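You operate a simulated robot arm through the tools that you are given. There is no shell and no other tool. Be economical: measure what you need, move in short steps, check, and stop when the job is done.

The job below is to be done with a simulated two-armed robot. You get a single attempt, and the scene is never put back.

JOB
On the top of the left motor table, fold the cloth in half.

The check looks at the end state, three seconds after you hand in, the way a careful person would. Anything else that was tipped, shoved, dropped, spilled or broken makes it a failure. Flat cloth is picked up by pressing the open fingertips on it (5 to 10 N) and closing them slowly along it; thin cloth reads only 2 to 8 mm in the jaws.

ROBOT AND FRAMES
Two 7-joint arms with two-finger parallel grippers on one trunk, on a base that drives. Base frame: it is fixed to the floor where the robot stands at the start and does not move with it; the origin is under the middle of the robot, x ahead of it, y to its left, z up. Readings come in m, degrees, newtons and seconds.
The left shoulder is at the start at [0.06, 0.234, 1.045], the right one opposite. With the tool pointing down near the work surface each hand reaches from about 0.1 to 0.66 m from the robot's upright axis, wherever it stands, measured 20 degrees to its own side. Places, roughly: top of the left motor table [0.7, 0.2, 0.8]. Payload 1.57 kg a hand.
Tool frame (each hand has its own): the origin (TCP) lies between the finger pads and is the grasp point; the fingertips stand 0.03 m ahead of it; z points along the fingers, y is the line along which they close. The gripper opens to 0.08 m. The fingers are 0.017 m wide and 0.012 m thick; the gripper's body (0.04 by 0.082 m) begins 0.08 m behind the TCP.
Orientation is that of the tool frame in the base frame, as a unit quaternion [x, y, z, w]. With the fingers straight down and closing along the base's y, the tool's x points along the base's -x, its y along +y and its z along -z.

CONTROLS
- The arms move only by the tool send_rows. It takes "left_deltas", "right_deltas" or both (then of equal length, played together; a hand with none holds still); each is a list that holds one entry, the list of rows, each a list of 7 numbers: the gripper command, from -1 (shut) to 1 (fully open), values between in proportion, then the shift along the base's x, y, z in m, then the turn, a rotation vector about the base's x, y, z in rad. In form: [[[claw, tx, ty, tz, rx, ry, rz], ...]]. A call has 1 to 8 rows; each row shifts and turns the commanded pose from where the row before left it. Rows are played at 5 a second. More than 0.05 m and 8.6 degrees between two rows, or a gripper value outside its range, and nothing of the call is played. A pose out of reach is approached as far as the arm can. The call stops where the force on the tool passes 40 N (or 10 N more than at its start, if that is more) or the arm is blocked; 0.2 s more then pass. The fingers move at their own pace (about 0.153 m/s each) and stop on an object; they squeeze with about 40 N. The grip force told is the motor's: it shows also when the fingers shut on nothing. Time passes only in rows, and 0.2 s behind the last, so rows that do not move let the fingers close. The reply holds the time, the measured pose of the TCP, the force on the tool along the base axes, the opening and the grip force, in the units named above and with some noise.
- Cameras (640 x 400 px; columns grow to the right, rows downward): "scene" is now at [0.1184, 0.1352, 1.2649]; the picture's right is [0.20, -0.98, 0.10], its down [-0.73, -0.21, -0.65] and it looks along [0.66, 0.06, -0.75] (base axes); focal length 269 px, centre (320, 200). "left" rides on the left gripper at [0.072, 0.007, -0.122] in its tool frame; the picture's right is [-0.09, 1.00, 0.00], its down [-0.84, -0.08, -0.54] and it looks along [-0.54, -0.05, 0.84] (tool axes); focal length 238 px, centre (320, 200). "right" rides on the right gripper at [0.072, -0.007, -0.122] in its tool frame; the picture's right is [0.09, 1.00, 0.00], its down [-0.84, 0.08, -0.54] and it looks along [-0.54, 0.05, 0.84] (tool axes); focal length 238 px, centre (320, 200). There is no depth. A picture from a camera that has moved, and an enlarged one, comes with that camera's place and axes in the base frame and with its lens.
- get_image(camera): a new picture of that camera. No time passes.
- move_column(by): slides the trunk up (or, below 0, down) by that many m; the arms and the scene camera ride with it, the base frame stays. It gives what a move gives, with no picture.
- drive_base(legs): drives the robot by 1 to 6 legs, each [ahead, left, turn to the left] in m, m and degrees, along the robot's own axes; the way and the turn of a leg run together, so that a leg with both is an arc; at most 1.5 m and 180 degrees a leg. The arms and the cameras ride along, it lands a little off, and it stops where it bumps. It gives what a move gives.
- turn_head(pan, tilt): turns the head with the scene camera to pan (to the left, within 86 degrees either way) and tilt (down, from -29 to 69), counted from straight ahead of the robot. It gives what a move gives.
- enlarge(camera, box): a new picture of the part [left, top, right, bottom] of that camera's present view, enlarged. No time passes.
- finish_job(): hands the job in; it is judged then, once.

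Go step by step. Nothing tells you exact positions but the pictures and the camera data: compare them with the known pose of the tool, close in by small moves and look again before you grip or let go. The budget is 120 turns and 108 pictures, counting those below and the enlarged ones. Unless the task says otherwise, let go and move clear before handing in.

The tools are called after ">>>" by a JSON object that holds its "method" and its "body". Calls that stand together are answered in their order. send_rows: Moves the arms, as the interface text tells. Its arguments: {"type":"object","properties":{"left_deltas":{"type":"array"},"right_deltas":{"type":"array"}},"required":[]} The other tools are called the same way: move_column (by) slides the trunk up or down; drive_base (legs) drives the base; turn_head (pan, tilt) turns the head that bears the scene camera; get_image (camera) takes a picture; enlarge (camera, box) takes an enlarged picture of a part of a camera's view; finish_job () hands the job in.

At the start:

```text
clock: 0.0
left_tool_pos: [0.3762, 0.2438, 0.9527]
left_tcp_rot: [-0.024, 1.0, -0.015, 0.006]
left_wrist_force: [-41.6, -50.1, -17.6]
left_finger_gap: 0.0375
left_gripper_force: 0.1
right_tool_pos: [0.4387, -0.1488, 0.9133]
right_tcp_rot: [-0.02, 1.0, -0.013, 0.014]
right_wrist_force: [-0.2, 0.9, -1.3]
right_finger_gap: 0.0802
right_gripper_force: 0.2
trunk travel left (down, up): [-0.625, 0.315]
robot x, y, heading: [0.0092, -0.0014, 2.2]
head pan, tilt: [9.5, 48.7]
```

scene: 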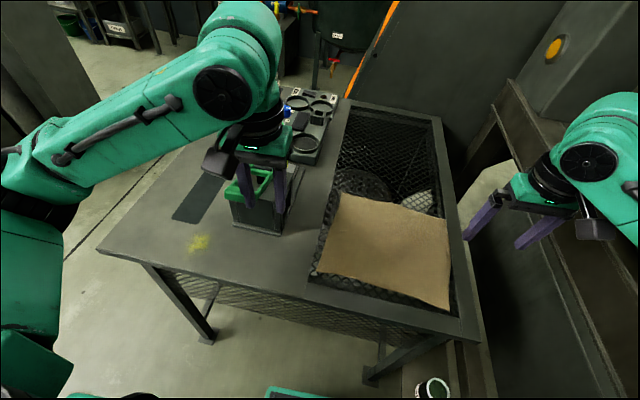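
right: 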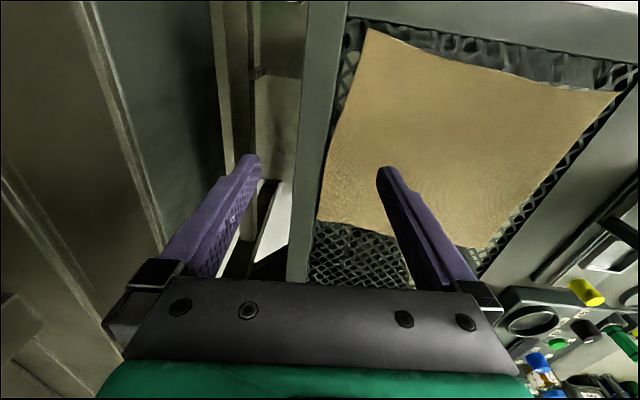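
left: 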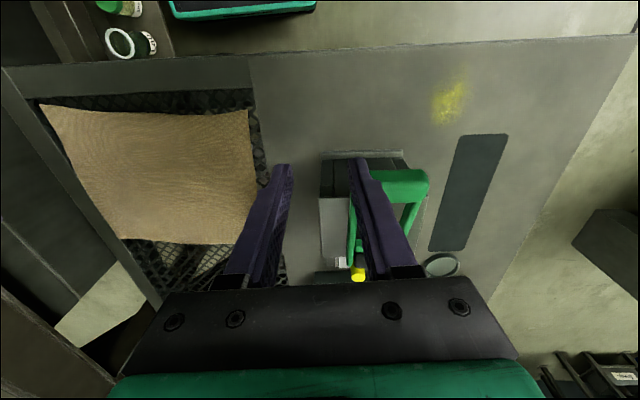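

I see a tan cloth on the mesh part of the table, and the left hand around or near a green-handled object with an odd force reading. I'll look closer before moving anything.

>>> {"method": "enlarge", "body": {"camera": "scene", "box": [180, 80, 340, 240]}}

>>> {"method": "enlarge", "body": {"camera": "scene", "box": [290, 90, 490, 340]}}

>>> {"method": "enlarge", "body": {"camera": "left", "box": [220, 120, 480, 290]}}

```text
2.50 times, centred on (260, 160) of scene
camera zoom: at [0.1184, 0.1352, 1.2649], right [0.2, -0.98, 0.1], down [-0.73, -0.21, -0.65], along [0.66, 0.06, -0.75], focal length 673 px, centre (470, 300)
```

zoom: 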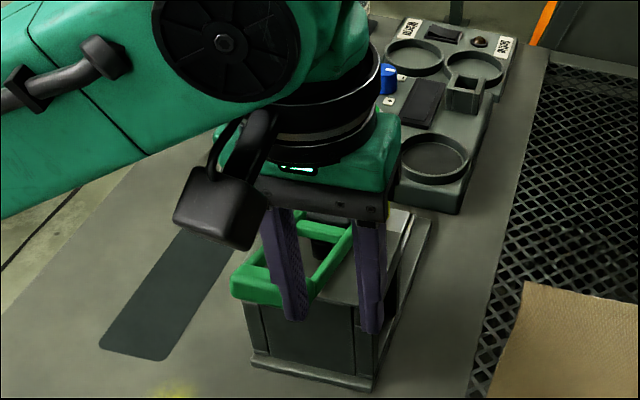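

```text
1.60 times, centred on (390, 215) of scene
camera zoom: at [0.1184, 0.1352, 1.2649], right [0.2, -0.98, 0.1], down [-0.73, -0.21, -0.65], along [0.66, 0.06, -0.75], focal length 430 px, centre (208, 176)
```

zoom: 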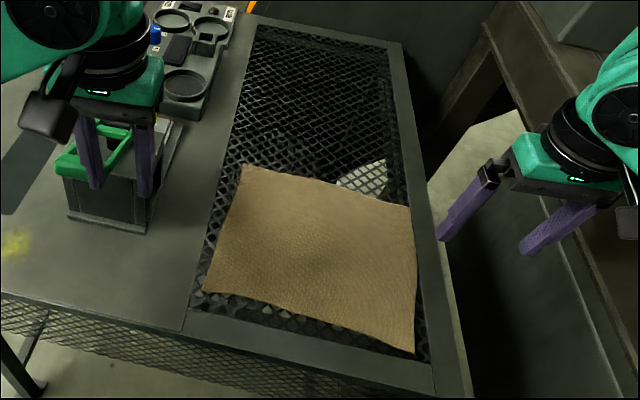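

```text
2.35 times, centred on (350, 205) of left
camera zoom: at [0.3013, 0.2502, 1.0728], right [0.05, 1.0, -0.03], down [0.83, -0.02, 0.55], along [0.55, -0.05, -0.83], focal length 561 px, centre (249, 188)
```

zoom: 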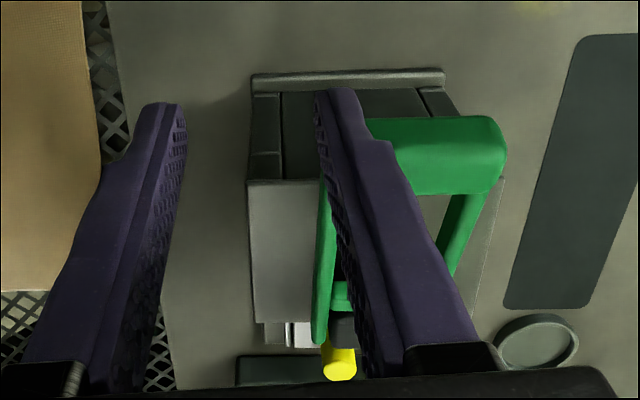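

The left +y finger looks very close to or touching the green handle (about x 0.38, z 0.93). I'll do a no-move row to re-read the force, holding the gripper where it is.

>>> {"method": "send_rows", "body": {"left_deltas": [[[-0.0625, 0, 0, 0, 0, 0, 0]]]}}

>>> {"method": "enlarge", "body": {"camera": "scene", "box": [220, 140, 310, 230]}}

>>> {"method": "enlarge", "body": {"camera": "left", "box": [320, 140, 440, 230]}}

```text
clock: 0.3
left_tool_pos: [0.4037, 0.2102, 0.9516]
left_tcp_rot: [-0.138, 0.99, 0.039, 0.011]
left_wrist_force: [-0.5, -0.2, 1.1]
left_finger_gap: 0.0376
left_gripper_force: 0.1
right_tool_pos: [0.4761, -0.2269, 0.881]
right_tcp_rot: [0.008, 0.999, 0.036, 0.027]
right_wrist_force: [0.8, 0.6, 1.1]
right_finger_gap: 0.0802
right_gripper_force: 0.0
trunk travel left (down, up): [-0.625, 0.315]
robot x, y, heading: [0.0272, 0.0171, 4.6]
head pan, tilt: [9.5, 48.7]
stopped in row 1 (left hand): the arm was blocked; the commanded pose is now the measured one
```

```text
4.44 times, centred on (265, 185) of scene
camera zoom: at [0.1339, 0.1573, 1.2647], right [0.25, -0.96, 0.1], down [-0.72, -0.25, -0.65], along [0.65, 0.09, -0.75], focal length 1196 px, centre (564, 267)
```

zoom: 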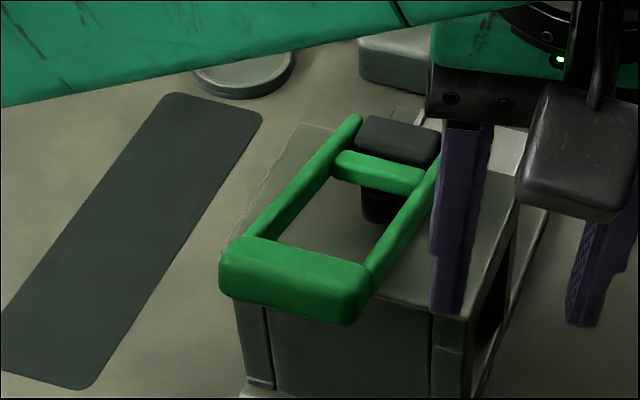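

```text
4.44 times, centred on (380, 185) of left
camera zoom: at [0.3308, 0.1866, 1.0709], right [-0.18, 0.98, 0.08], down [0.82, 0.11, 0.56], along [0.54, 0.17, -0.82], focal length 1059 px, centre (53, 267)
```

zoom: 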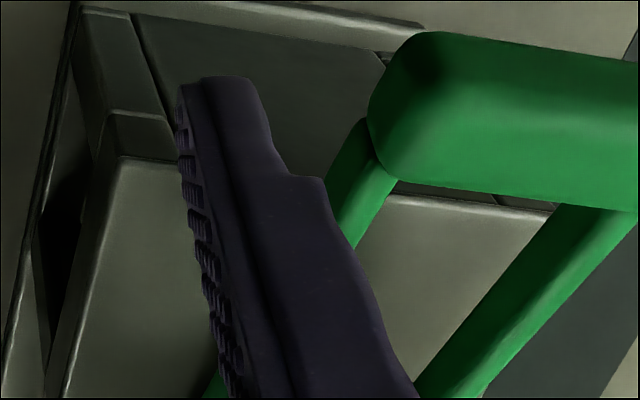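

The left hand was jammed against the handle and is now free beside it, and the base shifted slightly. I'll lift the left hand straight up, then look again.

>>> {"method": "send_rows", "body": {"left_deltas": [[[-0.0625, 0, -0.005, 0.03, 0, 0, 0], [-0.0625, 0, -0.01, 0.04, 0, 0, 0], [-0.0625, 0, -0.01, 0.04, 0, 0, 0], [-0.0625, 0, 0, 0, 0, 0, 0]]]}}

>>> {"method": "get_image", "body": {"camera": "scene"}}

>>> {"method": "get_image", "body": {"camera": "right"}}

>>> {"method": "get_image", "body": {"camera": "left"}}

```text
clock: 0.7
left_tool_pos: [0.4134, 0.1943, 0.9673]
left_tcp_rot: [-0.2, 0.976, 0.08, 0.01]
left_wrist_force: [-0.7, -0.8, -0.3]
left_finger_gap: 0.0378
left_gripper_force: 0.0
right_tool_pos: [0.4808, -0.2678, 0.8571]
right_tcp_rot: [0.027, 0.997, 0.065, 0.03]
right_wrist_force: [-15.4, 29.8, -4.9]
right_finger_gap: 0.0538
right_gripper_force: 0.2
trunk travel left (down, up): [-0.625, 0.315]
robot x, y, heading: [0.0312, 0.0168, 5.7]
head pan, tilt: [9.5, 48.7]
stopped in row 1 (left hand): the arm was blocked; the commanded pose is now the measured one
```

```text
99 pictures are left
camera scene: at [0.1328, 0.1578, 1.2661], right [0.26, -0.96, 0.1], down [-0.71, -0.26, -0.65], along [0.65, 0.1, -0.75], focal length 269 px, centre (320, 200)
```

scene: 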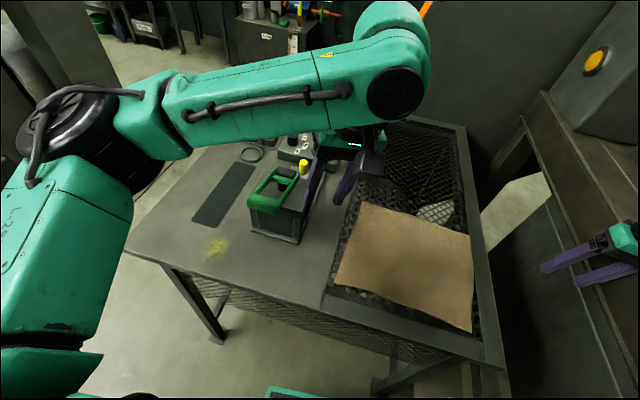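

```text
98 pictures are left
camera right: at [0.4011, -0.2872, 0.9731], right [-0.04, 0.99, 0.13], down [0.8, -0.04, 0.59], along [0.59, 0.13, -0.79], focal length 238 px, centre (320, 200)
```

right: 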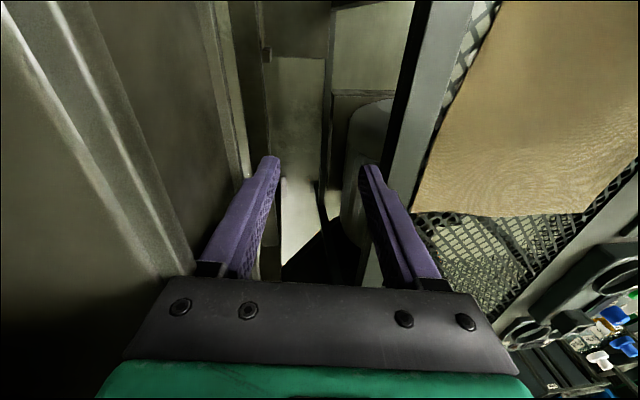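

```text
97 pictures are left
camera left: at [0.3467, 0.1524, 1.0844], right [-0.31, 0.94, 0.16], down [0.81, 0.17, 0.57], along [0.51, 0.3, -0.81], focal length 238 px, centre (320, 200)
```

left: 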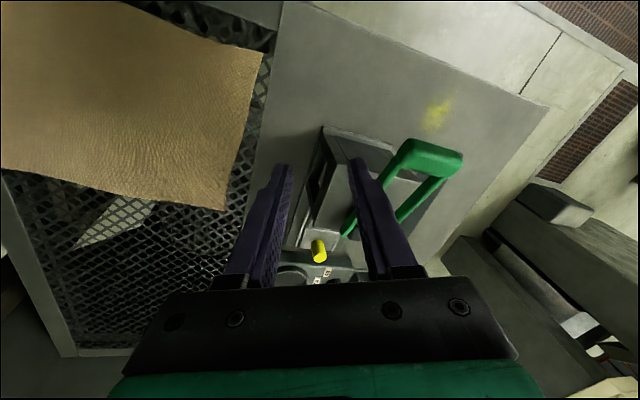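

The right hand has drifted against the machine on the right, with side force and a squeezed gap. I'll bring the right hand back toward +y and hold the left.

>>> {"method": "send_rows", "body": {"right_deltas": [[[0.3, -0.005, 0.02, 0.01, 0, 0, 0], [0.3, 0, 0.03, 0.01, 0, 0, 0], [0.3, 0, 0.0, 0.0, 0, 0, 0]]], "left_deltas": [[[-0.0625, 0, 0, 0, 0, 0, 0], [-0.0625, 0, 0, 0, 0, 0, 0], [-0.0625, 0, 0, 0, 0, 0, 0]]]}}

>>> {"method": "get_image", "body": {"camera": "scene"}}

```text
clock: 1.0
left_tool_pos: [0.4158, 0.1932, 0.9704]
left_tcp_rot: [-0.257, 0.961, 0.099, 0.019]
left_wrist_force: [-2.9, 2.1, 0.5]
left_finger_gap: 0.0374
left_gripper_force: 0.2
right_tool_pos: [0.4898, -0.2623, 0.8407]
right_tcp_rot: [0.013, 0.995, 0.093, 0.034]
right_wrist_force: [-38.1, 56.5, 34.6]
right_finger_gap: 0.0521
right_gripper_force: 0.1
trunk travel left (down, up): [-0.625, 0.315]
robot x, y, heading: [0.0421, 0.0239, 8.3]
head pan, tilt: [9.5, 48.7]
stopped in row 1 (left hand): the arm was blocked; the commanded pose is now the measured one
```

```text
96 pictures are left
camera scene: at [0.1202, 0.1759, 1.2678], right [0.3, -0.95, 0.1], down [-0.69, -0.29, -0.66], along [0.66, 0.12, -0.74], focal length 269 px, centre (320, 200)
```

scene: 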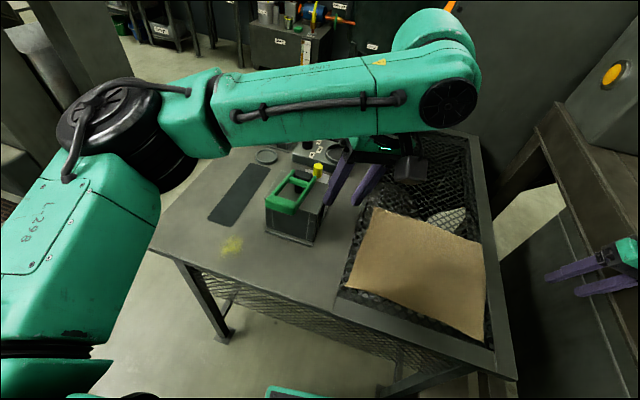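

The base keeps creeping left and the right hand is wedged between things. I'll look (no time passes) before choosing the escape direction.

>>> {"method": "get_image", "body": {"camera": "right"}}

>>> {"method": "enlarge", "body": {"camera": "scene", "box": [480, 60, 640, 400]}}

>>> {"method": "get_image", "body": {"camera": "left"}}

```text
95 pictures are left
camera right: at [0.4102, -0.2892, 0.9557], right [-0.07, 0.98, 0.18], down [0.8, -0.05, 0.6], along [0.6, 0.19, -0.78], focal length 238 px, centre (320, 200)
```

right: 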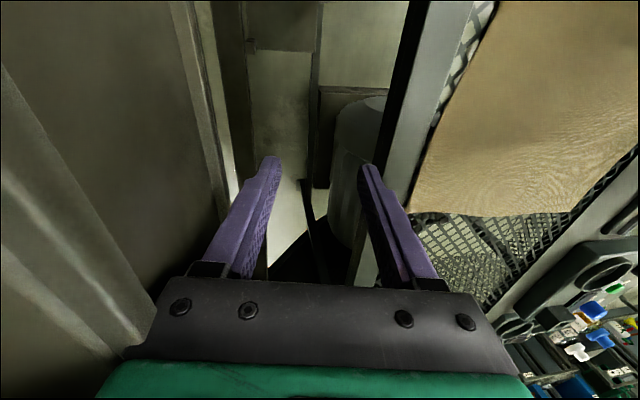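

```text
1.18 times, centred on (560, 230) of scene
camera zoom: at [0.1202, 0.1759, 1.2678], right [0.3, -0.95, 0.1], down [-0.69, -0.29, -0.66], along [0.66, 0.12, -0.74], focal length 316 px, centre (38, 165)
```

zoom: 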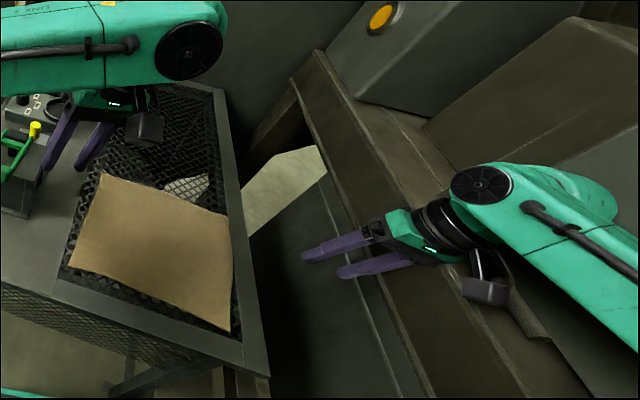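

```text
93 pictures are left
camera left: at [0.352, 0.1375, 1.0847], right [-0.42, 0.89, 0.19], down [0.77, 0.23, 0.59], along [0.48, 0.39, -0.78], focal length 238 px, centre (320, 200)
```

left: 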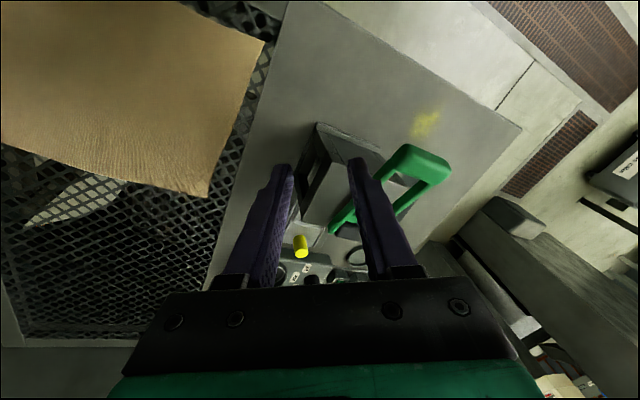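

The right arm leans on the machine's ledge; forces push it up, back and left. Raising the trunk relieves the right hand and lifts the left hand clear of the handle.

>>> {"method": "move_column", "body": {"by": 0.08}}

>>> {"method": "get_image", "body": {"camera": "scene"}}

```text
clock: 1.3
left_tool_pos: [0.4573, 0.1697, 0.9632]
left_tcp_rot: [-0.324, 0.935, 0.143, 0.016]
left_wrist_force: [-5.2, 2.1, 1.1]
left_finger_gap: 0.0373
left_gripper_force: 0.0
right_tool_pos: [0.5781, -0.2442, 0.7901]
right_tcp_rot: [-0.059, 0.987, 0.15, 0.012]
right_wrist_force: [-8.1, 18.7, 5.3]
right_finger_gap: 0.052
right_gripper_force: 0.1
trunk travel left (down, up): [-0.628, 0.312]
robot x, y, heading: [0.0848, 0.0432, 15.0]
head pan, tilt: [9.5, 48.7]
stopped: the arm was blocked; the commanded pose is now the measured one
```

```text
92 pictures are left
camera scene: at [0.1614, 0.1338, 1.266], right [0.42, -0.91, 0.05], down [-0.66, -0.34, -0.67], along [0.63, 0.24, -0.74], focal length 269 px, centre (320, 200)
```

scene: 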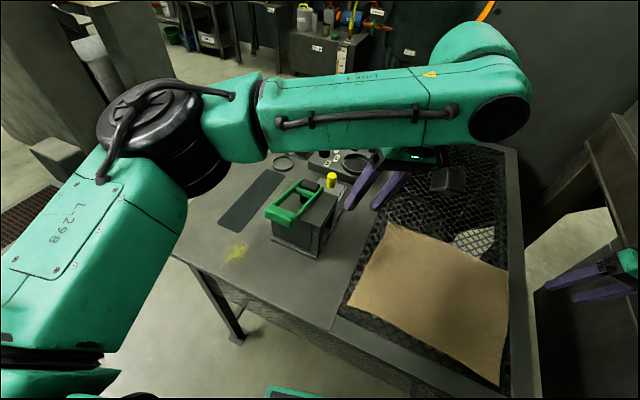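

The base is being pushed forward and left by the wedged right arm. I'll drive back out along the way in, turning back to the right a bit less.

>>> {"method": "drive_base", "body": {"legs": [[-0.15, 0.03, 0]]}}

>>> {"method": "get_image", "body": {"camera": "scene"}}

```text
clock: 2.1
left_tool_pos: [0.4778, 0.1979, 0.9542]
left_tcp_rot: [-0.333, 0.932, 0.142, -0.002]
left_wrist_force: [0.4, 0.1, -0.5]
left_finger_gap: 0.0371
left_gripper_force: 0.2
right_tool_pos: [0.617, -0.215, 0.7827]
right_tcp_rot: [-0.067, 0.988, 0.142, -0.005]
right_wrist_force: [-0.2, -0.2, -0.7]
right_finger_gap: 0.0522
right_gripper_force: 0.0
trunk travel left (down, up): [-0.628, 0.312]
robot x, y, heading: [0.0912, 0.0516, 17.8]
head pan, tilt: [9.5, 48.7]
stopped in leg 1: the robot was blocked; the commanded pose is now the measured one
```

```text
91 pictures are left
camera scene: at [0.2029, 0.1265, 1.2627], right [0.46, -0.89, 0.02], down [-0.67, -0.36, -0.65], along [0.59, 0.28, -0.76], focal length 269 px, centre (320, 200)
```

scene: 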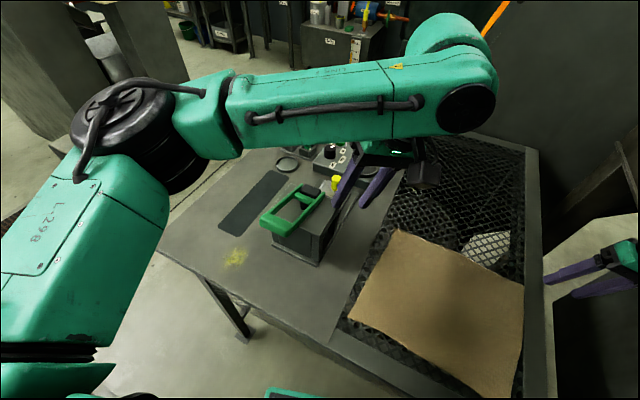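

Forces are now near zero but backing up was blocked. I'll look to the right side and down.

>>> {"method": "turn_head", "body": {"pan": -60, "tilt": 45}}

>>> {"method": "get_image", "body": {"camera": "scene"}}

>>> {"method": "get_image", "body": {"camera": "right"}}

```text
clock: 3.6
left_tool_pos: [0.4818, 0.1999, 0.9522]
left_tcp_rot: [-0.331, 0.933, 0.143, -0.003]
left_wrist_force: [0.0, 0.1, 0.0]
left_finger_gap: 0.0373
left_gripper_force: 0.1
right_tool_pos: [0.6197, -0.2161, 0.7831]
right_tcp_rot: [-0.063, 0.988, 0.14, -0.005]
right_wrist_force: [0.5, 0.6, 0.2]
right_finger_gap: 0.052
right_gripper_force: 0.1
trunk travel left (down, up): [-0.628, 0.312]
robot x, y, heading: [0.0893, 0.0473, 17.2]
head pan, tilt: [-60.0, 45.0]
```

```text
90 pictures are left
camera scene: at [0.1955, 0.0373, 1.2698], right [-0.68, -0.74, 0.02], down [-0.52, 0.46, -0.72], along [0.52, -0.5, -0.69], focal length 269 px, centre (320, 200)
```

scene: 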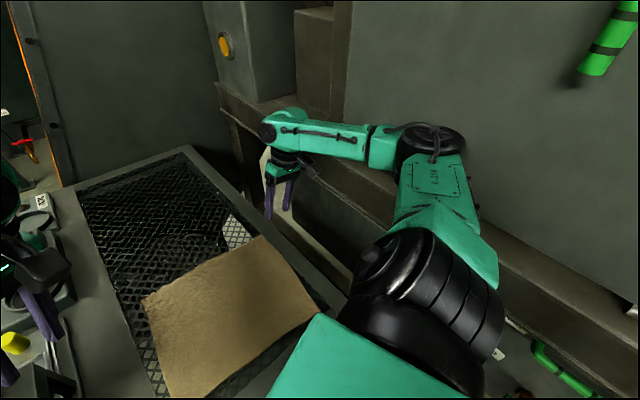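

```text
89 pictures are left
camera right: at [0.5521, -0.2665, 0.8978], right [-0.22, 0.94, 0.28], down [0.83, 0.03, 0.55], along [0.51, 0.35, -0.79], focal length 238 px, centre (320, 200)
```

right: 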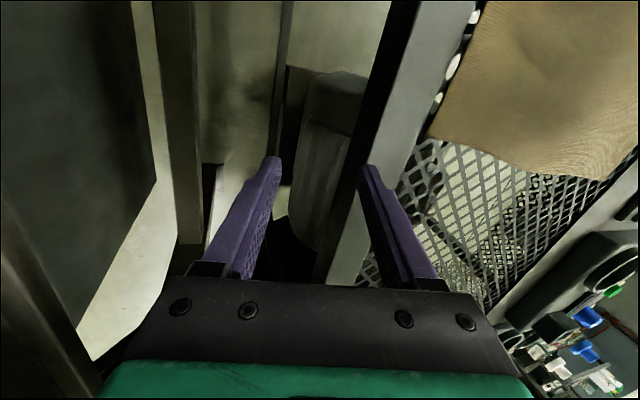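

Things have settled with zero forces. I'll raise both hands gently.

>>> {"method": "send_rows", "body": {"left_deltas": [[[-0.06, 0, 0, 0.02, 0, 0, 0], [-0.06, 0, 0, 0.02, 0, 0, 0], [-0.06, 0, 0, 0.02, 0, 0, 0], [-0.06, 0, 0, 0.0, 0, 0, 0]]], "right_deltas": [[[0.3, 0, 0, 0.02, 0, 0, 0], [0.3, 0, 0, 0.02, 0, 0, 0], [0.3, 0, 0, 0.02, 0, 0, 0], [0.3, 0, 0, 0.0, 0, 0, 0]]]}}

```text
clock: 4.6
left_tool_pos: [0.4891, 0.2041, 1.0108]
left_tcp_rot: [-0.333, 0.932, 0.142, -0.008]
left_wrist_force: [-0.4, 0.4, 0.7]
left_finger_gap: 0.0375
left_gripper_force: 0.0
right_tool_pos: [0.6259, -0.2083, 0.8394]
right_tcp_rot: [-0.067, 0.988, 0.14, -0.01]
right_wrist_force: [-0.5, 0.4, 0.1]
right_finger_gap: 0.0519
right_gripper_force: 0.0
trunk travel left (down, up): [-0.628, 0.312]
robot x, y, heading: [0.0875, 0.0492, 17.9]
head pan, tilt: [-60.0, 45.0]
```

Free motion works now. I'll bring the right hand up and over the table away from the machine, opening it.

>>> {"method": "send_rows", "body": {"right_deltas": [[[0.3, 0, 0, 0.04, 0, 0, 0], [0.3, 0, 0, 0.04, 0, 0, 0], [0.3, -0.02, 0.02, 0.03, 0, 0, 0], [0.3, -0.02, 0.03, 0.02, 0, 0, 0], [0.3, -0.03, 0.03, 0, 0, 0, 0], [0.3, -0.03, 0.02, 0, 0, 0, 0], [0.3, -0.02, 0, 0, 0, 0, 0]]]}}

>>> {"method": "turn_head", "body": {"pan": -75, "tilt": 60}}

>>> {"method": "get_image", "body": {"camera": "scene"}}

```text
clock: 6.2
left_tool_pos: [0.4981, 0.2278, 1.0079]
left_tcp_rot: [-0.352, 0.925, 0.141, -0.014]
left_wrist_force: [1.3, -0.1, -0.9]
left_finger_gap: 0.0376
left_gripper_force: 0.3
right_tool_pos: [0.5296, -0.0796, 0.9655]
right_tcp_rot: [-0.086, 0.986, 0.139, -0.014]
right_wrist_force: [1.3, 0.3, -0.4]
right_finger_gap: 0.0519
right_gripper_force: 0.1
trunk travel left (down, up): [-0.628, 0.312]
robot x, y, heading: [0.1011, 0.0494, 20.1]
head pan, tilt: [-60.0, 45.0]
```

```text
clock: 6.9
left_tool_pos: [0.4988, 0.2283, 1.0085]
left_tcp_rot: [-0.353, 0.925, 0.141, -0.012]
left_wrist_force: [-1.2, 0.4, -1.3]
left_finger_gap: 0.0377
left_gripper_force: 0.0
right_tool_pos: [0.5305, -0.0811, 0.9662]
right_tcp_rot: [-0.087, 0.987, 0.137, -0.014]
right_wrist_force: [0.4, -1.0, -0.7]
right_finger_gap: 0.0518
right_gripper_force: 0.1
trunk travel left (down, up): [-0.628, 0.312]
robot x, y, heading: [0.1041, 0.0512, 20.2]
head pan, tilt: [-75.0, 60.0]
```

```text
88 pictures are left
camera scene: at [0.1984, 0.0523, 1.2497], right [-0.82, -0.58, 0.03], down [-0.5, 0.69, -0.52], along [0.28, -0.44, -0.85], focal length 269 px, centre (320, 200)
```

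scene: 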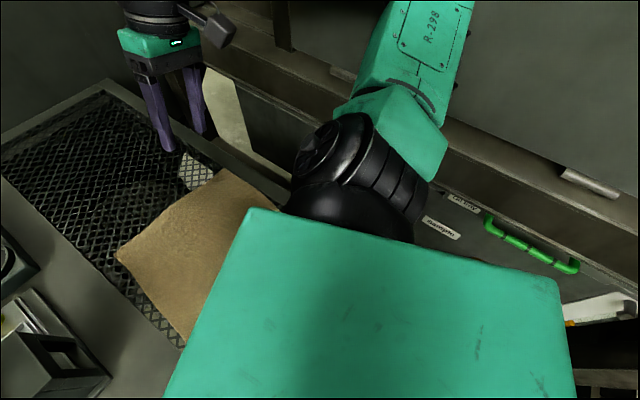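

The right elbow seems to be leaning on the wall machine. I'll drive back and to the left to free it.

>>> {"method": "drive_base", "body": {"legs": [[-0.06, 0.06, 0]]}}

>>> {"method": "get_image", "body": {"camera": "scene"}}

```text
clock: 8.0
left_tool_pos: [0.4212, 0.2234, 1.0074]
left_tcp_rot: [-0.331, 0.931, 0.157, -0.009]
left_wrist_force: [0.9, -0.2, 0.8]
left_finger_gap: 0.0378
left_gripper_force: 0.0
right_tool_pos: [0.4386, -0.087, 0.9557]
right_tcp_rot: [-0.064, 0.986, 0.154, -0.016]
right_wrist_force: [0.1, 0.1, -0.7]
right_finger_gap: 0.0522
right_gripper_force: 0.1
trunk travel left (down, up): [-0.628, 0.312]
robot x, y, heading: [0.0077, 0.0898, 17.6]
head pan, tilt: [-75.0, 60.0]
```

```text
87 pictures are left
camera scene: at [0.1154, 0.0532, 1.2465], right [-0.84, -0.54, 0.02], down [-0.48, 0.73, -0.49], along [0.25, -0.42, -0.87], focal length 269 px, centre (320, 200)
```

scene: 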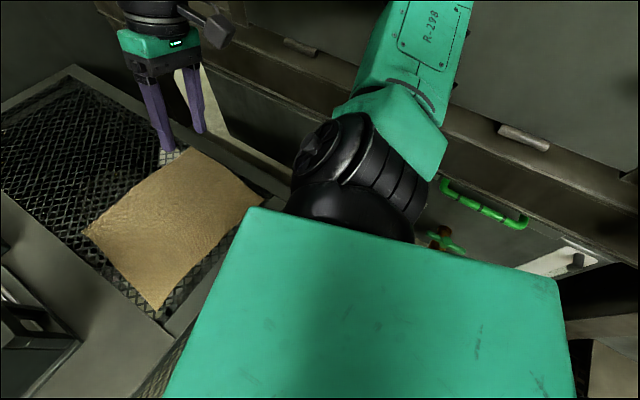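

The base is free now. I'll turn right to roughly face the table, and look forward.

>>> {"method": "drive_base", "body": {"legs": [[0, 0.0, -12]]}}

>>> {"method": "turn_head", "body": {"pan": -5, "tilt": 50}}

>>> {"method": "get_image", "body": {"camera": "scene"}}

>>> {"method": "get_image", "body": {"camera": "right"}}

```text
clock: 8.8
left_tool_pos: [0.4054, 0.2175, 1.0185]
left_tcp_rot: [-0.319, 0.936, 0.15, 0.003]
left_wrist_force: [0.0, -0.1, 0.5]
left_finger_gap: 0.0372
left_gripper_force: 0.1
right_tool_pos: [0.4164, -0.09, 0.9664]
right_tcp_rot: [-0.054, 0.986, 0.155, -0.005]
right_wrist_force: [0.6, 0.5, 0.2]
right_finger_gap: 0.0519
right_gripper_force: 0.0
trunk travel left (down, up): [-0.628, 0.312]
robot x, y, heading: [0.0101, 0.0937, 16.2]
head pan, tilt: [-75.0, 60.0]
stopped in leg 1: the robot was blocked; the commanded pose is now the measured one
```

```text
clock: 10.2
left_tool_pos: [0.4051, 0.2176, 1.0178]
left_tcp_rot: [-0.318, 0.936, 0.151, 0.004]
left_wrist_force: [-0.2, 0.1, -0.1]
left_finger_gap: 0.0378
left_gripper_force: 0.1
right_tool_pos: [0.4152, -0.0909, 0.9661]
right_tcp_rot: [-0.055, 0.987, 0.154, -0.005]
right_wrist_force: [0.1, -0.4, 0.5]
right_finger_gap: 0.052
right_gripper_force: 0.0
trunk travel left (down, up): [-0.628, 0.312]
robot x, y, heading: [0.0106, 0.0921, 16.1]
head pan, tilt: [-5.0, 50.0]
```

```text
86 pictures are left
camera scene: at [0.1322, 0.1282, 1.2621], right [0.19, -0.98, 0.01], down [-0.75, -0.15, -0.64], along [0.63, 0.12, -0.77], focal length 269 px, centre (320, 200)
```

scene: 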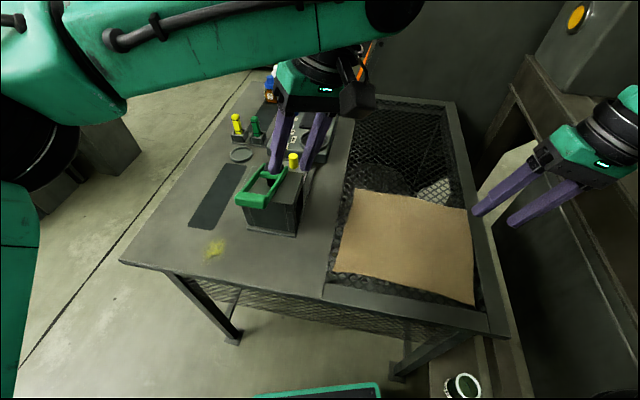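

```text
85 pictures are left
camera right: at [0.3483, -0.1421, 1.0801], right [-0.2, 0.93, 0.3], down [0.84, 0.0, 0.55], along [0.51, 0.36, -0.78], focal length 238 px, centre (320, 200)
```

right: 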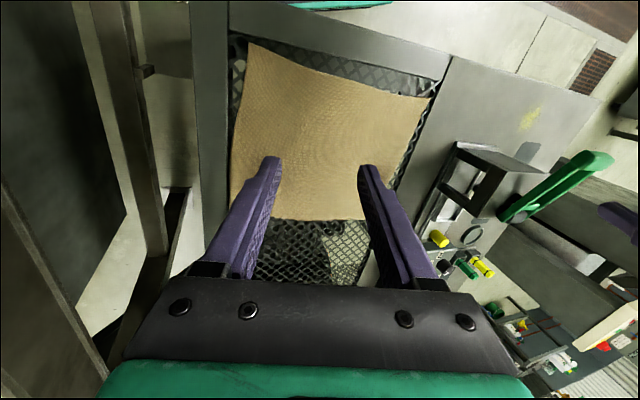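

The turn was blocked, likely by the right elbow near the wall. I'll shift left more, then turn.

>>> {"method": "drive_base", "body": {"legs": [[-0.03, 0.08, 0], [0, 0, -12]]}}

>>> {"method": "get_image", "body": {"camera": "scene"}}

```text
clock: 12.1
left_tool_pos: [0.3735, 0.1911, 1.0184]
left_tcp_rot: [-0.216, 0.964, 0.153, 0.021]
left_wrist_force: [-0.2, 0.9, -0.5]
left_finger_gap: 0.0375
left_gripper_force: 0.2
right_tool_pos: [0.3187, -0.1114, 0.9627]
right_tcp_rot: [0.052, 0.986, 0.156, 0.012]
right_wrist_force: [0.2, 0.1, 0.1]
right_finger_gap: 0.052
right_gripper_force: 0.2
trunk travel left (down, up): [-0.628, 0.312]
robot x, y, heading: [-0.0375, 0.161, 3.6]
head pan, tilt: [-5.0, 50.0]
```

```text
84 pictures are left
camera scene: at [0.0878, 0.1606, 1.2621], right [-0.02, -1.0, 0.0], down [-0.77, 0.02, -0.64], along [0.64, -0.02, -0.77], focal length 269 px, centre (320, 200)
```

scene: 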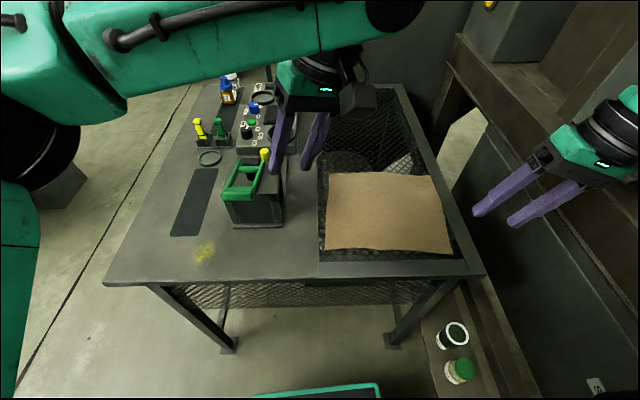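

The robot now faces the table squarely with room to spare. I'll take close views for triangulating the cloth corners and table height.

>>> {"method": "enlarge", "body": {"camera": "scene", "box": [300, 120, 492, 300]}}

>>> {"method": "get_image", "body": {"camera": "right"}}

>>> {"method": "get_image", "body": {"camera": "left"}}

```text
2.22 times, centred on (396, 210) of scene
camera zoom: at [0.0878, 0.1606, 1.2621], right [-0.02, -1.0, 0.0], down [-0.77, 0.02, -0.64], along [0.64, -0.02, -0.77], focal length 598 px, centre (151, 178)
```

zoom: 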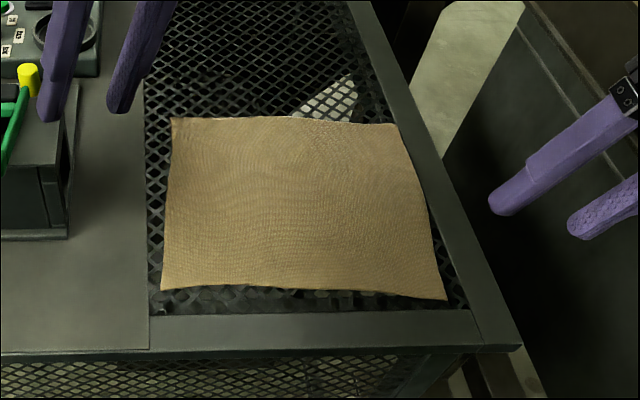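

```text
82 pictures are left
camera right: at [0.2405, -0.1483, 1.0777], right [0.01, 0.95, 0.31], down [0.82, -0.18, 0.54], along [0.57, 0.25, -0.78], focal length 238 px, centre (320, 200)
```

right: 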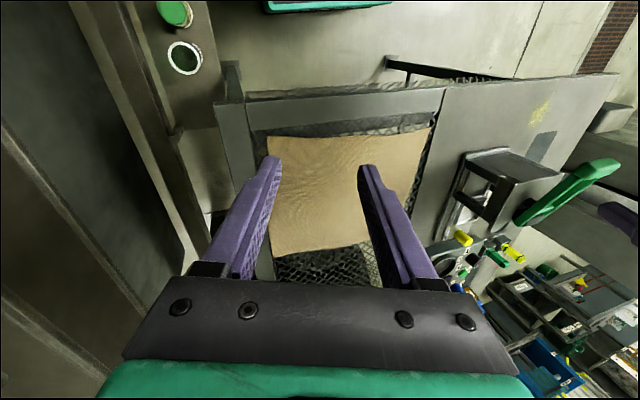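

```text
81 pictures are left
camera left: at [0.3091, 0.129, 1.1278], right [-0.34, 0.89, 0.3], down [0.81, 0.11, 0.58], along [0.49, 0.44, -0.76], focal length 238 px, centre (320, 200)
```

left: 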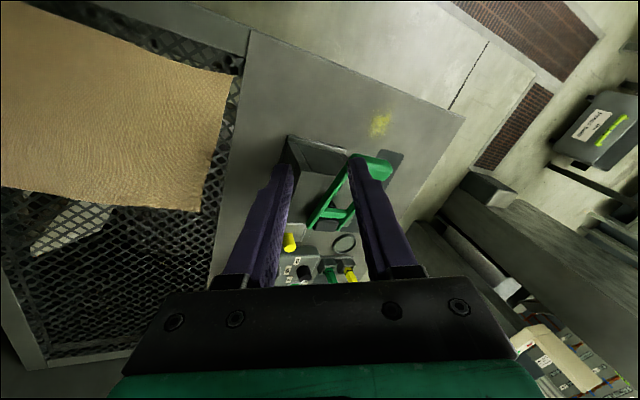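

Triangulation puts the cloth at z≈0.765 with corners about NL(0.365,0.142), NR(0.350,-0.122), FL(0.592,0.122), FR(0.577,-0.143). I'll fold the near edge onto the far edge, so I first shift the base slightly for reach.

>>> {"method": "drive_base", "body": {"legs": [[0.05, -0.065, 0]]}}

>>> {"method": "get_image", "body": {"camera": "scene"}}

```text
clock: 13.2
left_tool_pos: [0.4149, 0.1534, 1.0216]
left_tcp_rot: [-0.214, 0.966, 0.143, 0.024]
left_wrist_force: [-0.3, -0.5, 0.0]
left_finger_gap: 0.0375
left_gripper_force: 0.0
right_tool_pos: [0.3568, -0.146, 0.9696]
right_tcp_rot: [0.052, 0.987, 0.152, 0.015]
right_wrist_force: [-0.1, 0.1, -0.2]
right_finger_gap: 0.0519
right_gripper_force: 0.1
trunk travel left (down, up): [-0.628, 0.312]
robot x, y, heading: [0.0089, 0.1098, 3.5]
head pan, tilt: [-5.0, 50.0]
stopped in leg 1: the robot was blocked; the commanded pose is now the measured one
```

```text
80 pictures are left
camera scene: at [0.1259, 0.1309, 1.2629], right [-0.03, -1.0, 0.02], down [-0.76, 0.01, -0.65], along [0.65, -0.03, -0.76], focal length 269 px, centre (320, 200)
```

scene: 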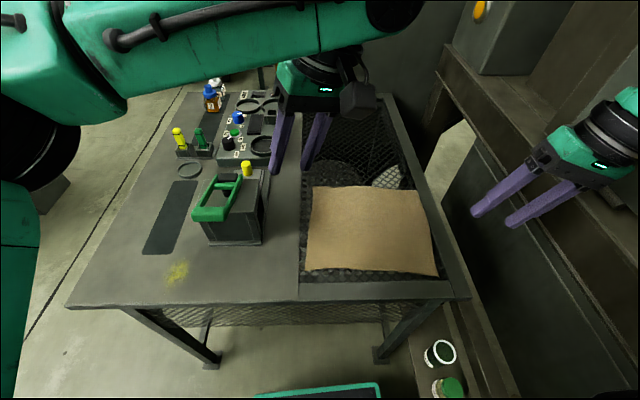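

Touching again at the end, so I'll ease the base left 2 cm, then bring both hands to a vertical pose above the near corners.

>>> {"method": "drive_base", "body": {"legs": [[0.0, 0.025, 0]]}}

>>> {"method": "send_rows", "body": {"left_deltas": [[[-0.06, -0.008, -0.013, -0.025, -0.058, 0.01, -0.087], [-0.06, -0.008, -0.013, -0.025, -0.058, 0.01, -0.087], [-0.06, -0.008, -0.013, -0.025, -0.058, 0.01, -0.087], [-0.06, -0.008, -0.013, -0.025, -0.058, 0.01, -0.087], [-0.06, -0.008, -0.013, -0.02, -0.058, 0.01, -0.087], [-0.06, 0, 0, 0, 0, 0, 0]]], "right_deltas": [[[0.0, 0, 0.006, -0.015, -0.061, 0.006, 0.021], [0.0, 0, 0.006, -0.015, -0.061, 0.006, 0.021], [-0.06, 0, 0.006, -0.015, -0.061, 0.006, 0.021], [-0.06, 0, 0.006, -0.015, -0.061, 0.006, 0.021], [-0.06, 0, 0.006, -0.01, -0.061, 0.006, 0.021], [-0.06, 0, 0, 0, 0, 0, 0]]]}}

>>> {"method": "get_image", "body": {"camera": "scene"}}

```text
clock: 14.1
left_tool_pos: [0.4209, 0.1581, 1.0183]
left_tcp_rot: [-0.215, 0.964, 0.155, 0.021]
left_wrist_force: [0.0, 0.2, -0.1]
left_finger_gap: 0.0374
left_gripper_force: 0.0
right_tool_pos: [0.364, -0.1407, 0.9622]
right_tcp_rot: [0.052, 0.985, 0.161, 0.01]
right_wrist_force: [-0.7, -0.3, 0.2]
right_finger_gap: 0.0519
right_gripper_force: 0.0
trunk travel left (down, up): [-0.628, 0.312]
robot x, y, heading: [0.0075, 0.1305, 3.5]
head pan, tilt: [-5.0, 50.0]
```

```text
clock: 15.5
left_tool_pos: [0.3816, 0.0938, 0.8972]
left_tcp_rot: [0.002, 1.0, 0.011, 0.0]
left_wrist_force: [-0.7, 0.1, 0.4]
left_finger_gap: 0.0375
left_gripper_force: 0.1
right_tool_pos: [0.3642, -0.1102, 0.893]
right_tcp_rot: [0.002, 1.0, 0.009, -0.006]
right_wrist_force: [-0.3, 0.2, -0.6]
right_finger_gap: 0.0376
right_gripper_force: 0.1
trunk travel left (down, up): [-0.628, 0.312]
robot x, y, heading: [0.0081, 0.133, 3.5]
head pan, tilt: [-5.0, 50.0]
```

```text
79 pictures are left
camera scene: at [0.136, 0.1304, 1.2622], right [-0.03, -1.0, 0.0], down [-0.77, 0.02, -0.64], along [0.64, -0.02, -0.77], focal length 269 px, centre (320, 200)
```

scene: 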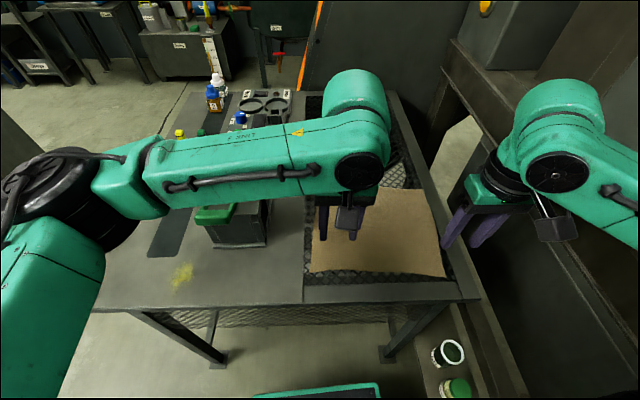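

Both hands are vertical above the near edge. I'll check through the hand cameras.

>>> {"method": "get_image", "body": {"camera": "left"}}

>>> {"method": "get_image", "body": {"camera": "right"}}

>>> {"method": "enlarge", "body": {"camera": "scene", "box": [280, 160, 500, 300]}}

```text
78 pictures are left
camera left: at [0.3102, 0.0974, 1.0191], right [0.1, 1.0, 0.02], down [0.84, -0.09, 0.54], along [0.54, -0.03, -0.84], focal length 238 px, centre (320, 200)
```

left: 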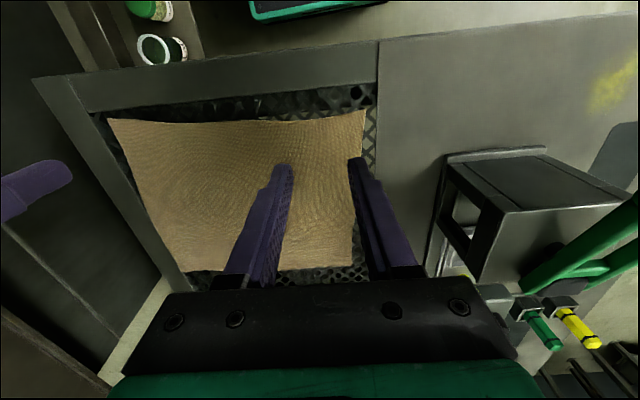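

```text
77 pictures are left
camera right: at [0.2943, -0.1187, 1.0165], right [-0.09, 1.0, 0.02], down [0.84, 0.07, 0.53], along [0.53, 0.06, -0.85], focal length 238 px, centre (320, 200)
```

right: 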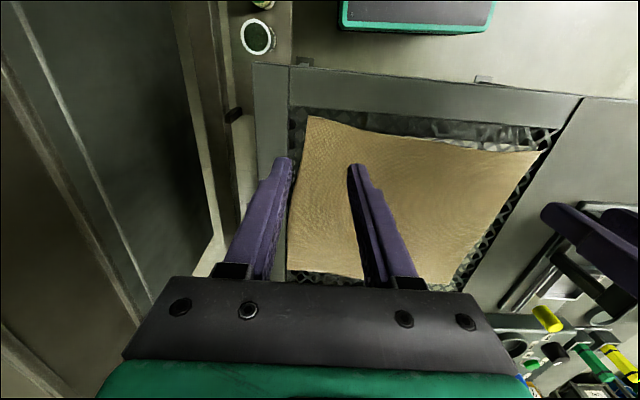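

```text
2.86 times, centred on (390, 230) of scene
camera zoom: at [0.136, 0.1304, 1.2622], right [-0.03, -1.0, 0.0], down [-0.77, 0.02, -0.64], along [0.64, -0.02, -0.77], focal length 769 px, centre (120, 114)
```

zoom: 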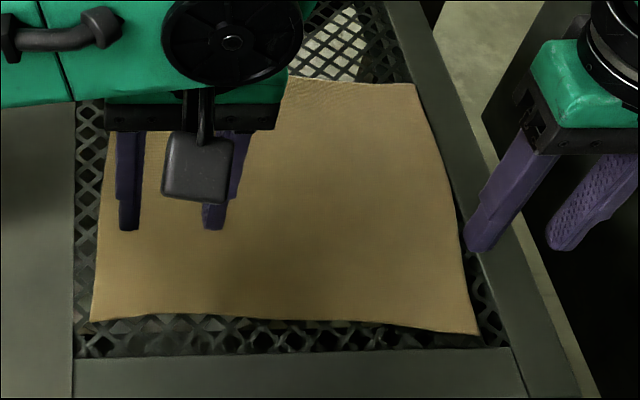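

Corner positions from both hand cameras agree with my estimates. I'll align the hands just inside the corners and descend to about 1 cm above the cloth.

>>> {"method": "send_rows", "body": {"left_deltas": [[[-0.06, -0.003, 0.018, 0, 0, 0, 0], [-0.06, 0, 0, -0.03, 0, 0, 0], [-0.06, 0, 0, -0.03, 0, 0, 0], [-0.06, 0, 0, -0.025, 0, 0, 0], [-0.06, 0, 0, 0, 0, 0, 0]]], "right_deltas": [[[-0.06, 0.001, 0.02, 0, 0, 0, 0], [-0.06, 0, 0, -0.03, 0, 0, 0], [-0.06, 0, 0, -0.03, 0, 0, 0], [-0.06, 0, 0, -0.022, 0, 0, 0], [-0.06, 0, 0, 0, 0, 0, 0]]]}}

>>> {"method": "get_image", "body": {"camera": "left"}}

>>> {"method": "get_image", "body": {"camera": "right"}}

```text
clock: 16.7
left_tool_pos: [0.3796, 0.1122, 0.8129]
left_tcp_rot: [0.0, 1.0, 0.01, -0.001]
left_wrist_force: [0.0, 1.3, -0.1]
left_finger_gap: 0.0375
left_gripper_force: 0.1
right_tool_pos: [0.3672, -0.0905, 0.8096]
right_tcp_rot: [0.002, 1.0, 0.008, -0.007]
right_wrist_force: [0.1, -0.3, 0.3]
right_finger_gap: 0.0377
right_gripper_force: 0.1
trunk travel left (down, up): [-0.628, 0.312]
robot x, y, heading: [0.0114, 0.1323, 3.2]
head pan, tilt: [-5.0, 50.0]
```

```text
75 pictures are left
camera left: at [0.3083, 0.1159, 0.9344], right [0.09, 1.0, 0.02], down [0.84, -0.09, 0.54], along [0.54, -0.03, -0.84], focal length 238 px, centre (320, 200)
```

left: 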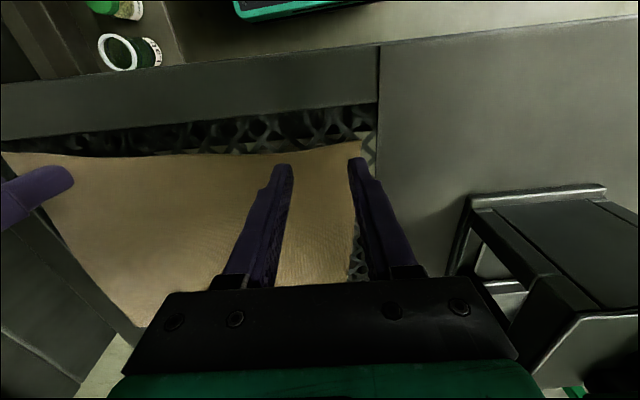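

```text
74 pictures are left
camera right: at [0.2959, -0.1, 0.933], right [-0.09, 1.0, 0.02], down [0.84, 0.07, 0.53], along [0.53, 0.06, -0.85], focal length 238 px, centre (320, 200)
```

right: 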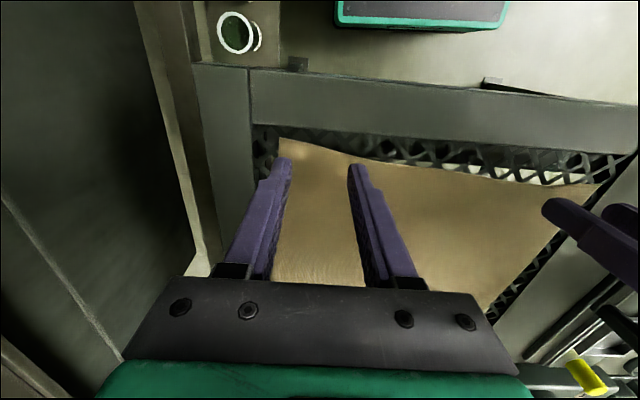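

The outer fingers sit near the cloth's side edges; I'll nudge each inward 6 mm and lower in small steps until contact.

>>> {"method": "send_rows", "body": {"left_deltas": [[[-0.06, 0, -0.006, -0.005, 0, 0, 0], [-0.06, 0, 0, -0.005, 0, 0, 0], [-0.06, 0, 0, -0.004, 0, 0, 0], [-0.06, 0, 0, 0, 0, 0, 0]]], "right_deltas": [[[-0.06, 0, 0.006, -0.005, 0, 0, 0], [-0.06, 0, 0, -0.005, 0, 0, 0], [-0.06, 0, 0, -0.003, 0, 0, 0], [-0.06, 0, 0, 0, 0, 0, 0]]]}}

```text
clock: 17.7
left_tool_pos: [0.38, 0.1066, 0.7999]
left_tcp_rot: [0.0, 1.0, 0.011, 0.0]
left_wrist_force: [0.1, 0.2, -0.5]
left_finger_gap: 0.0373
left_gripper_force: 0.1
right_tool_pos: [0.3651, -0.0845, 0.7955]
right_tcp_rot: [0.002, 1.0, 0.009, -0.007]
right_wrist_force: [0.0, 0.1, 0.0]
right_finger_gap: 0.0375
right_gripper_force: 0.1
trunk travel left (down, up): [-0.628, 0.312]
robot x, y, heading: [0.01, 0.1303, 3.4]
head pan, tilt: [-5.0, 50.0]
```

>>> {"method": "send_rows", "body": {"left_deltas": [[[-0.06, 0, 0, -0.003, 0, 0, 0], [-0.06, 0, 0, -0.002, 0, 0, 0], [-0.06, 0, 0, 0, 0, 0, 0]]], "right_deltas": [[[-0.06, 0, 0, -0.003, 0, 0, 0], [-0.06, 0, 0, -0.001, 0, 0, 0], [-0.06, 0, 0, 0, 0, 0, 0]]]}}

>>> {"method": "get_image", "body": {"camera": "left"}}

```text
clock: 18.5
left_tool_pos: [0.3792, 0.1063, 0.7941]
left_tcp_rot: [0.001, 1.0, 0.012, -0.001]
left_wrist_force: [-0.2, 0.8, -0.6]
left_finger_gap: 0.0373
left_gripper_force: 0.0
right_tool_pos: [0.3642, -0.0862, 0.7915]
right_tcp_rot: [0.002, 1.0, 0.009, -0.006]
right_wrist_force: [0.0, 0.3, 0.0]
right_finger_gap: 0.0374
right_gripper_force: 0.1
trunk travel left (down, up): [-0.628, 0.312]
robot x, y, heading: [0.011, 0.1265, 3.5]
head pan, tilt: [-5.0, 50.0]
```

```text
73 pictures are left
camera left: at [0.3078, 0.1095, 0.9157], right [0.09, 1.0, 0.02], down [0.84, -0.09, 0.54], along [0.54, -0.03, -0.84], focal length 238 px, centre (320, 200)
```

left: 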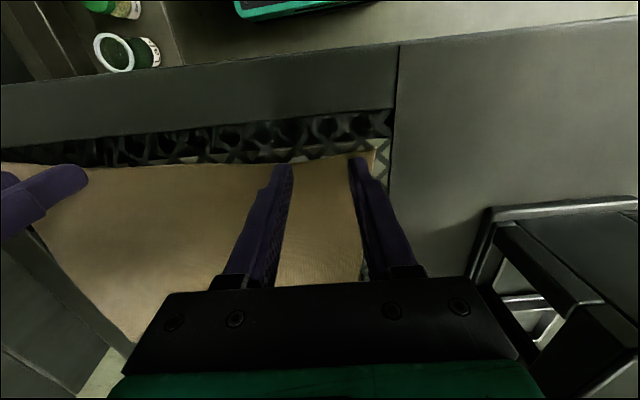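

>>> {"method": "send_rows", "body": {"left_deltas": [[[-0.06, 0, 0, -0.003, 0, 0, 0], [-0.06, 0, 0, -0.002, 0, 0, 0], [-0.06, 0, 0, 0, 0, 0, 0]]], "right_deltas": [[[-0.06, 0, 0, -0.003, 0, 0, 0], [-0.06, 0, 0, -0.001, 0, 0, 0], [-0.06, 0, 0, 0, 0, 0, 0]]]}}

>>> {"method": "enlarge", "body": {"camera": "right", "box": [220, 100, 420, 225]}}

```text
clock: 19.3
left_tool_pos: [0.3782, 0.1076, 0.7921]
left_tcp_rot: [0.001, 1.0, 0.011, 0.002]
left_wrist_force: [0.7, 3.2, 20.0]
left_finger_gap: 0.0341
left_gripper_force: 0.0
right_tool_pos: [0.3657, -0.0826, 0.7902]
right_tcp_rot: [0.001, 1.0, 0.008, -0.003]
right_wrist_force: [3.0, 0.5, 17.9]
right_finger_gap: 0.0358
right_gripper_force: 0.1
trunk travel left (down, up): [-0.628, 0.312]
robot x, y, heading: [0.009, 0.1311, 3.4]
head pan, tilt: [-5.0, 50.0]
```

```text
3.20 times, centred on (320, 162) of right
camera zoom: at [0.2936, -0.0918, 0.9147], right [-0.09, 1.0, 0.02], down [0.84, 0.07, 0.54], along [0.54, 0.06, -0.84], focal length 763 px, centre (320, 320)
```

zoom: 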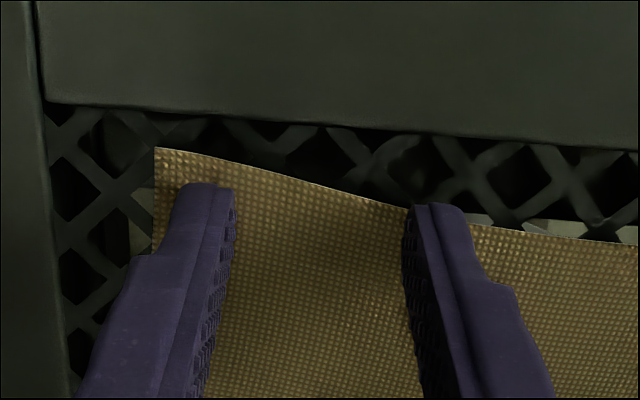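

Contact made at about 20 N, a bit high. I'll lift both 5 mm, shift the right hand 8 mm further onto the cloth, and check the left view.

>>> {"method": "send_rows", "body": {"left_deltas": [[[-0.06, 0, 0, 0.005, 0, 0, 0], [-0.06, 0, 0, 0, 0, 0, 0]]], "right_deltas": [[[-0.06, 0, 0, 0.005, 0, 0, 0], [-0.06, 0.008, 0, 0, 0, 0, 0]]]}}

>>> {"method": "enlarge", "body": {"camera": "left", "box": [220, 100, 420, 225]}}

```text
clock: 19.9
left_tool_pos: [0.3775, 0.1096, 0.7942]
left_tcp_rot: [0.001, 1.0, 0.01, -0.001]
left_wrist_force: [0.4, 0.8, 0.4]
left_finger_gap: 0.0373
left_gripper_force: 0.1
right_tool_pos: [0.3704, -0.0799, 0.7947]
right_tcp_rot: [0.001, 1.0, 0.008, -0.007]
right_wrist_force: [-0.6, 1.4, -0.3]
right_finger_gap: 0.0375
right_gripper_force: 0.1
trunk travel left (down, up): [-0.628, 0.312]
robot x, y, heading: [0.0107, 0.1288, 3.3]
head pan, tilt: [-5.0, 50.0]
```

```text
3.20 times, centred on (320, 162) of left
camera zoom: at [0.3058, 0.1133, 0.916], right [0.09, 1.0, 0.02], down [0.84, -0.09, 0.54], along [0.54, -0.04, -0.84], focal length 763 px, centre (320, 320)
```

zoom: 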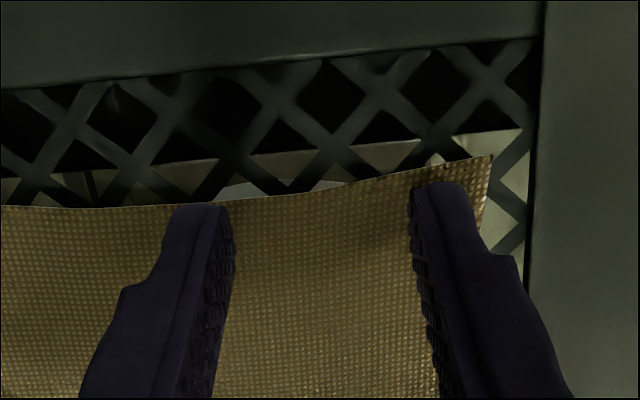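

I'll shift the left hand 7 mm onto the cloth, then press lightly.

>>> {"method": "send_rows", "body": {"left_deltas": [[[-0.06, 0.007, -0.004, 0, 0, 0, 0], [-0.06, 0, 0, -0.003, 0, 0, 0], [-0.06, 0, 0, -0.0005, 0, 0, 0], [-0.06, 0, 0, 0, 0, 0, 0]]], "right_deltas": [[[-0.06, 0, 0, 0, 0, 0, 0], [-0.06, 0, 0, -0.003, 0, 0, 0], [-0.06, 0, 0, -0.0005, 0, 0, 0], [-0.06, 0, 0, 0, 0, 0, 0]]]}}

```text
clock: 20.9
left_tool_pos: [0.387, 0.106, 0.7915]
left_tcp_rot: [0.001, 1.0, 0.009, 0.0]
left_wrist_force: [-1.3, 0.9, 19.0]
left_finger_gap: 0.0363
left_gripper_force: 0.0
right_tool_pos: [0.3727, -0.0811, 0.7931]
right_tcp_rot: [0.0, 1.0, 0.007, -0.006]
right_wrist_force: [0.4, -0.3, 0.2]
right_finger_gap: 0.0375
right_gripper_force: 0.0
trunk travel left (down, up): [-0.628, 0.312]
robot x, y, heading: [0.0092, 0.1336, 3.3]
head pan, tilt: [-5.0, 50.0]
```

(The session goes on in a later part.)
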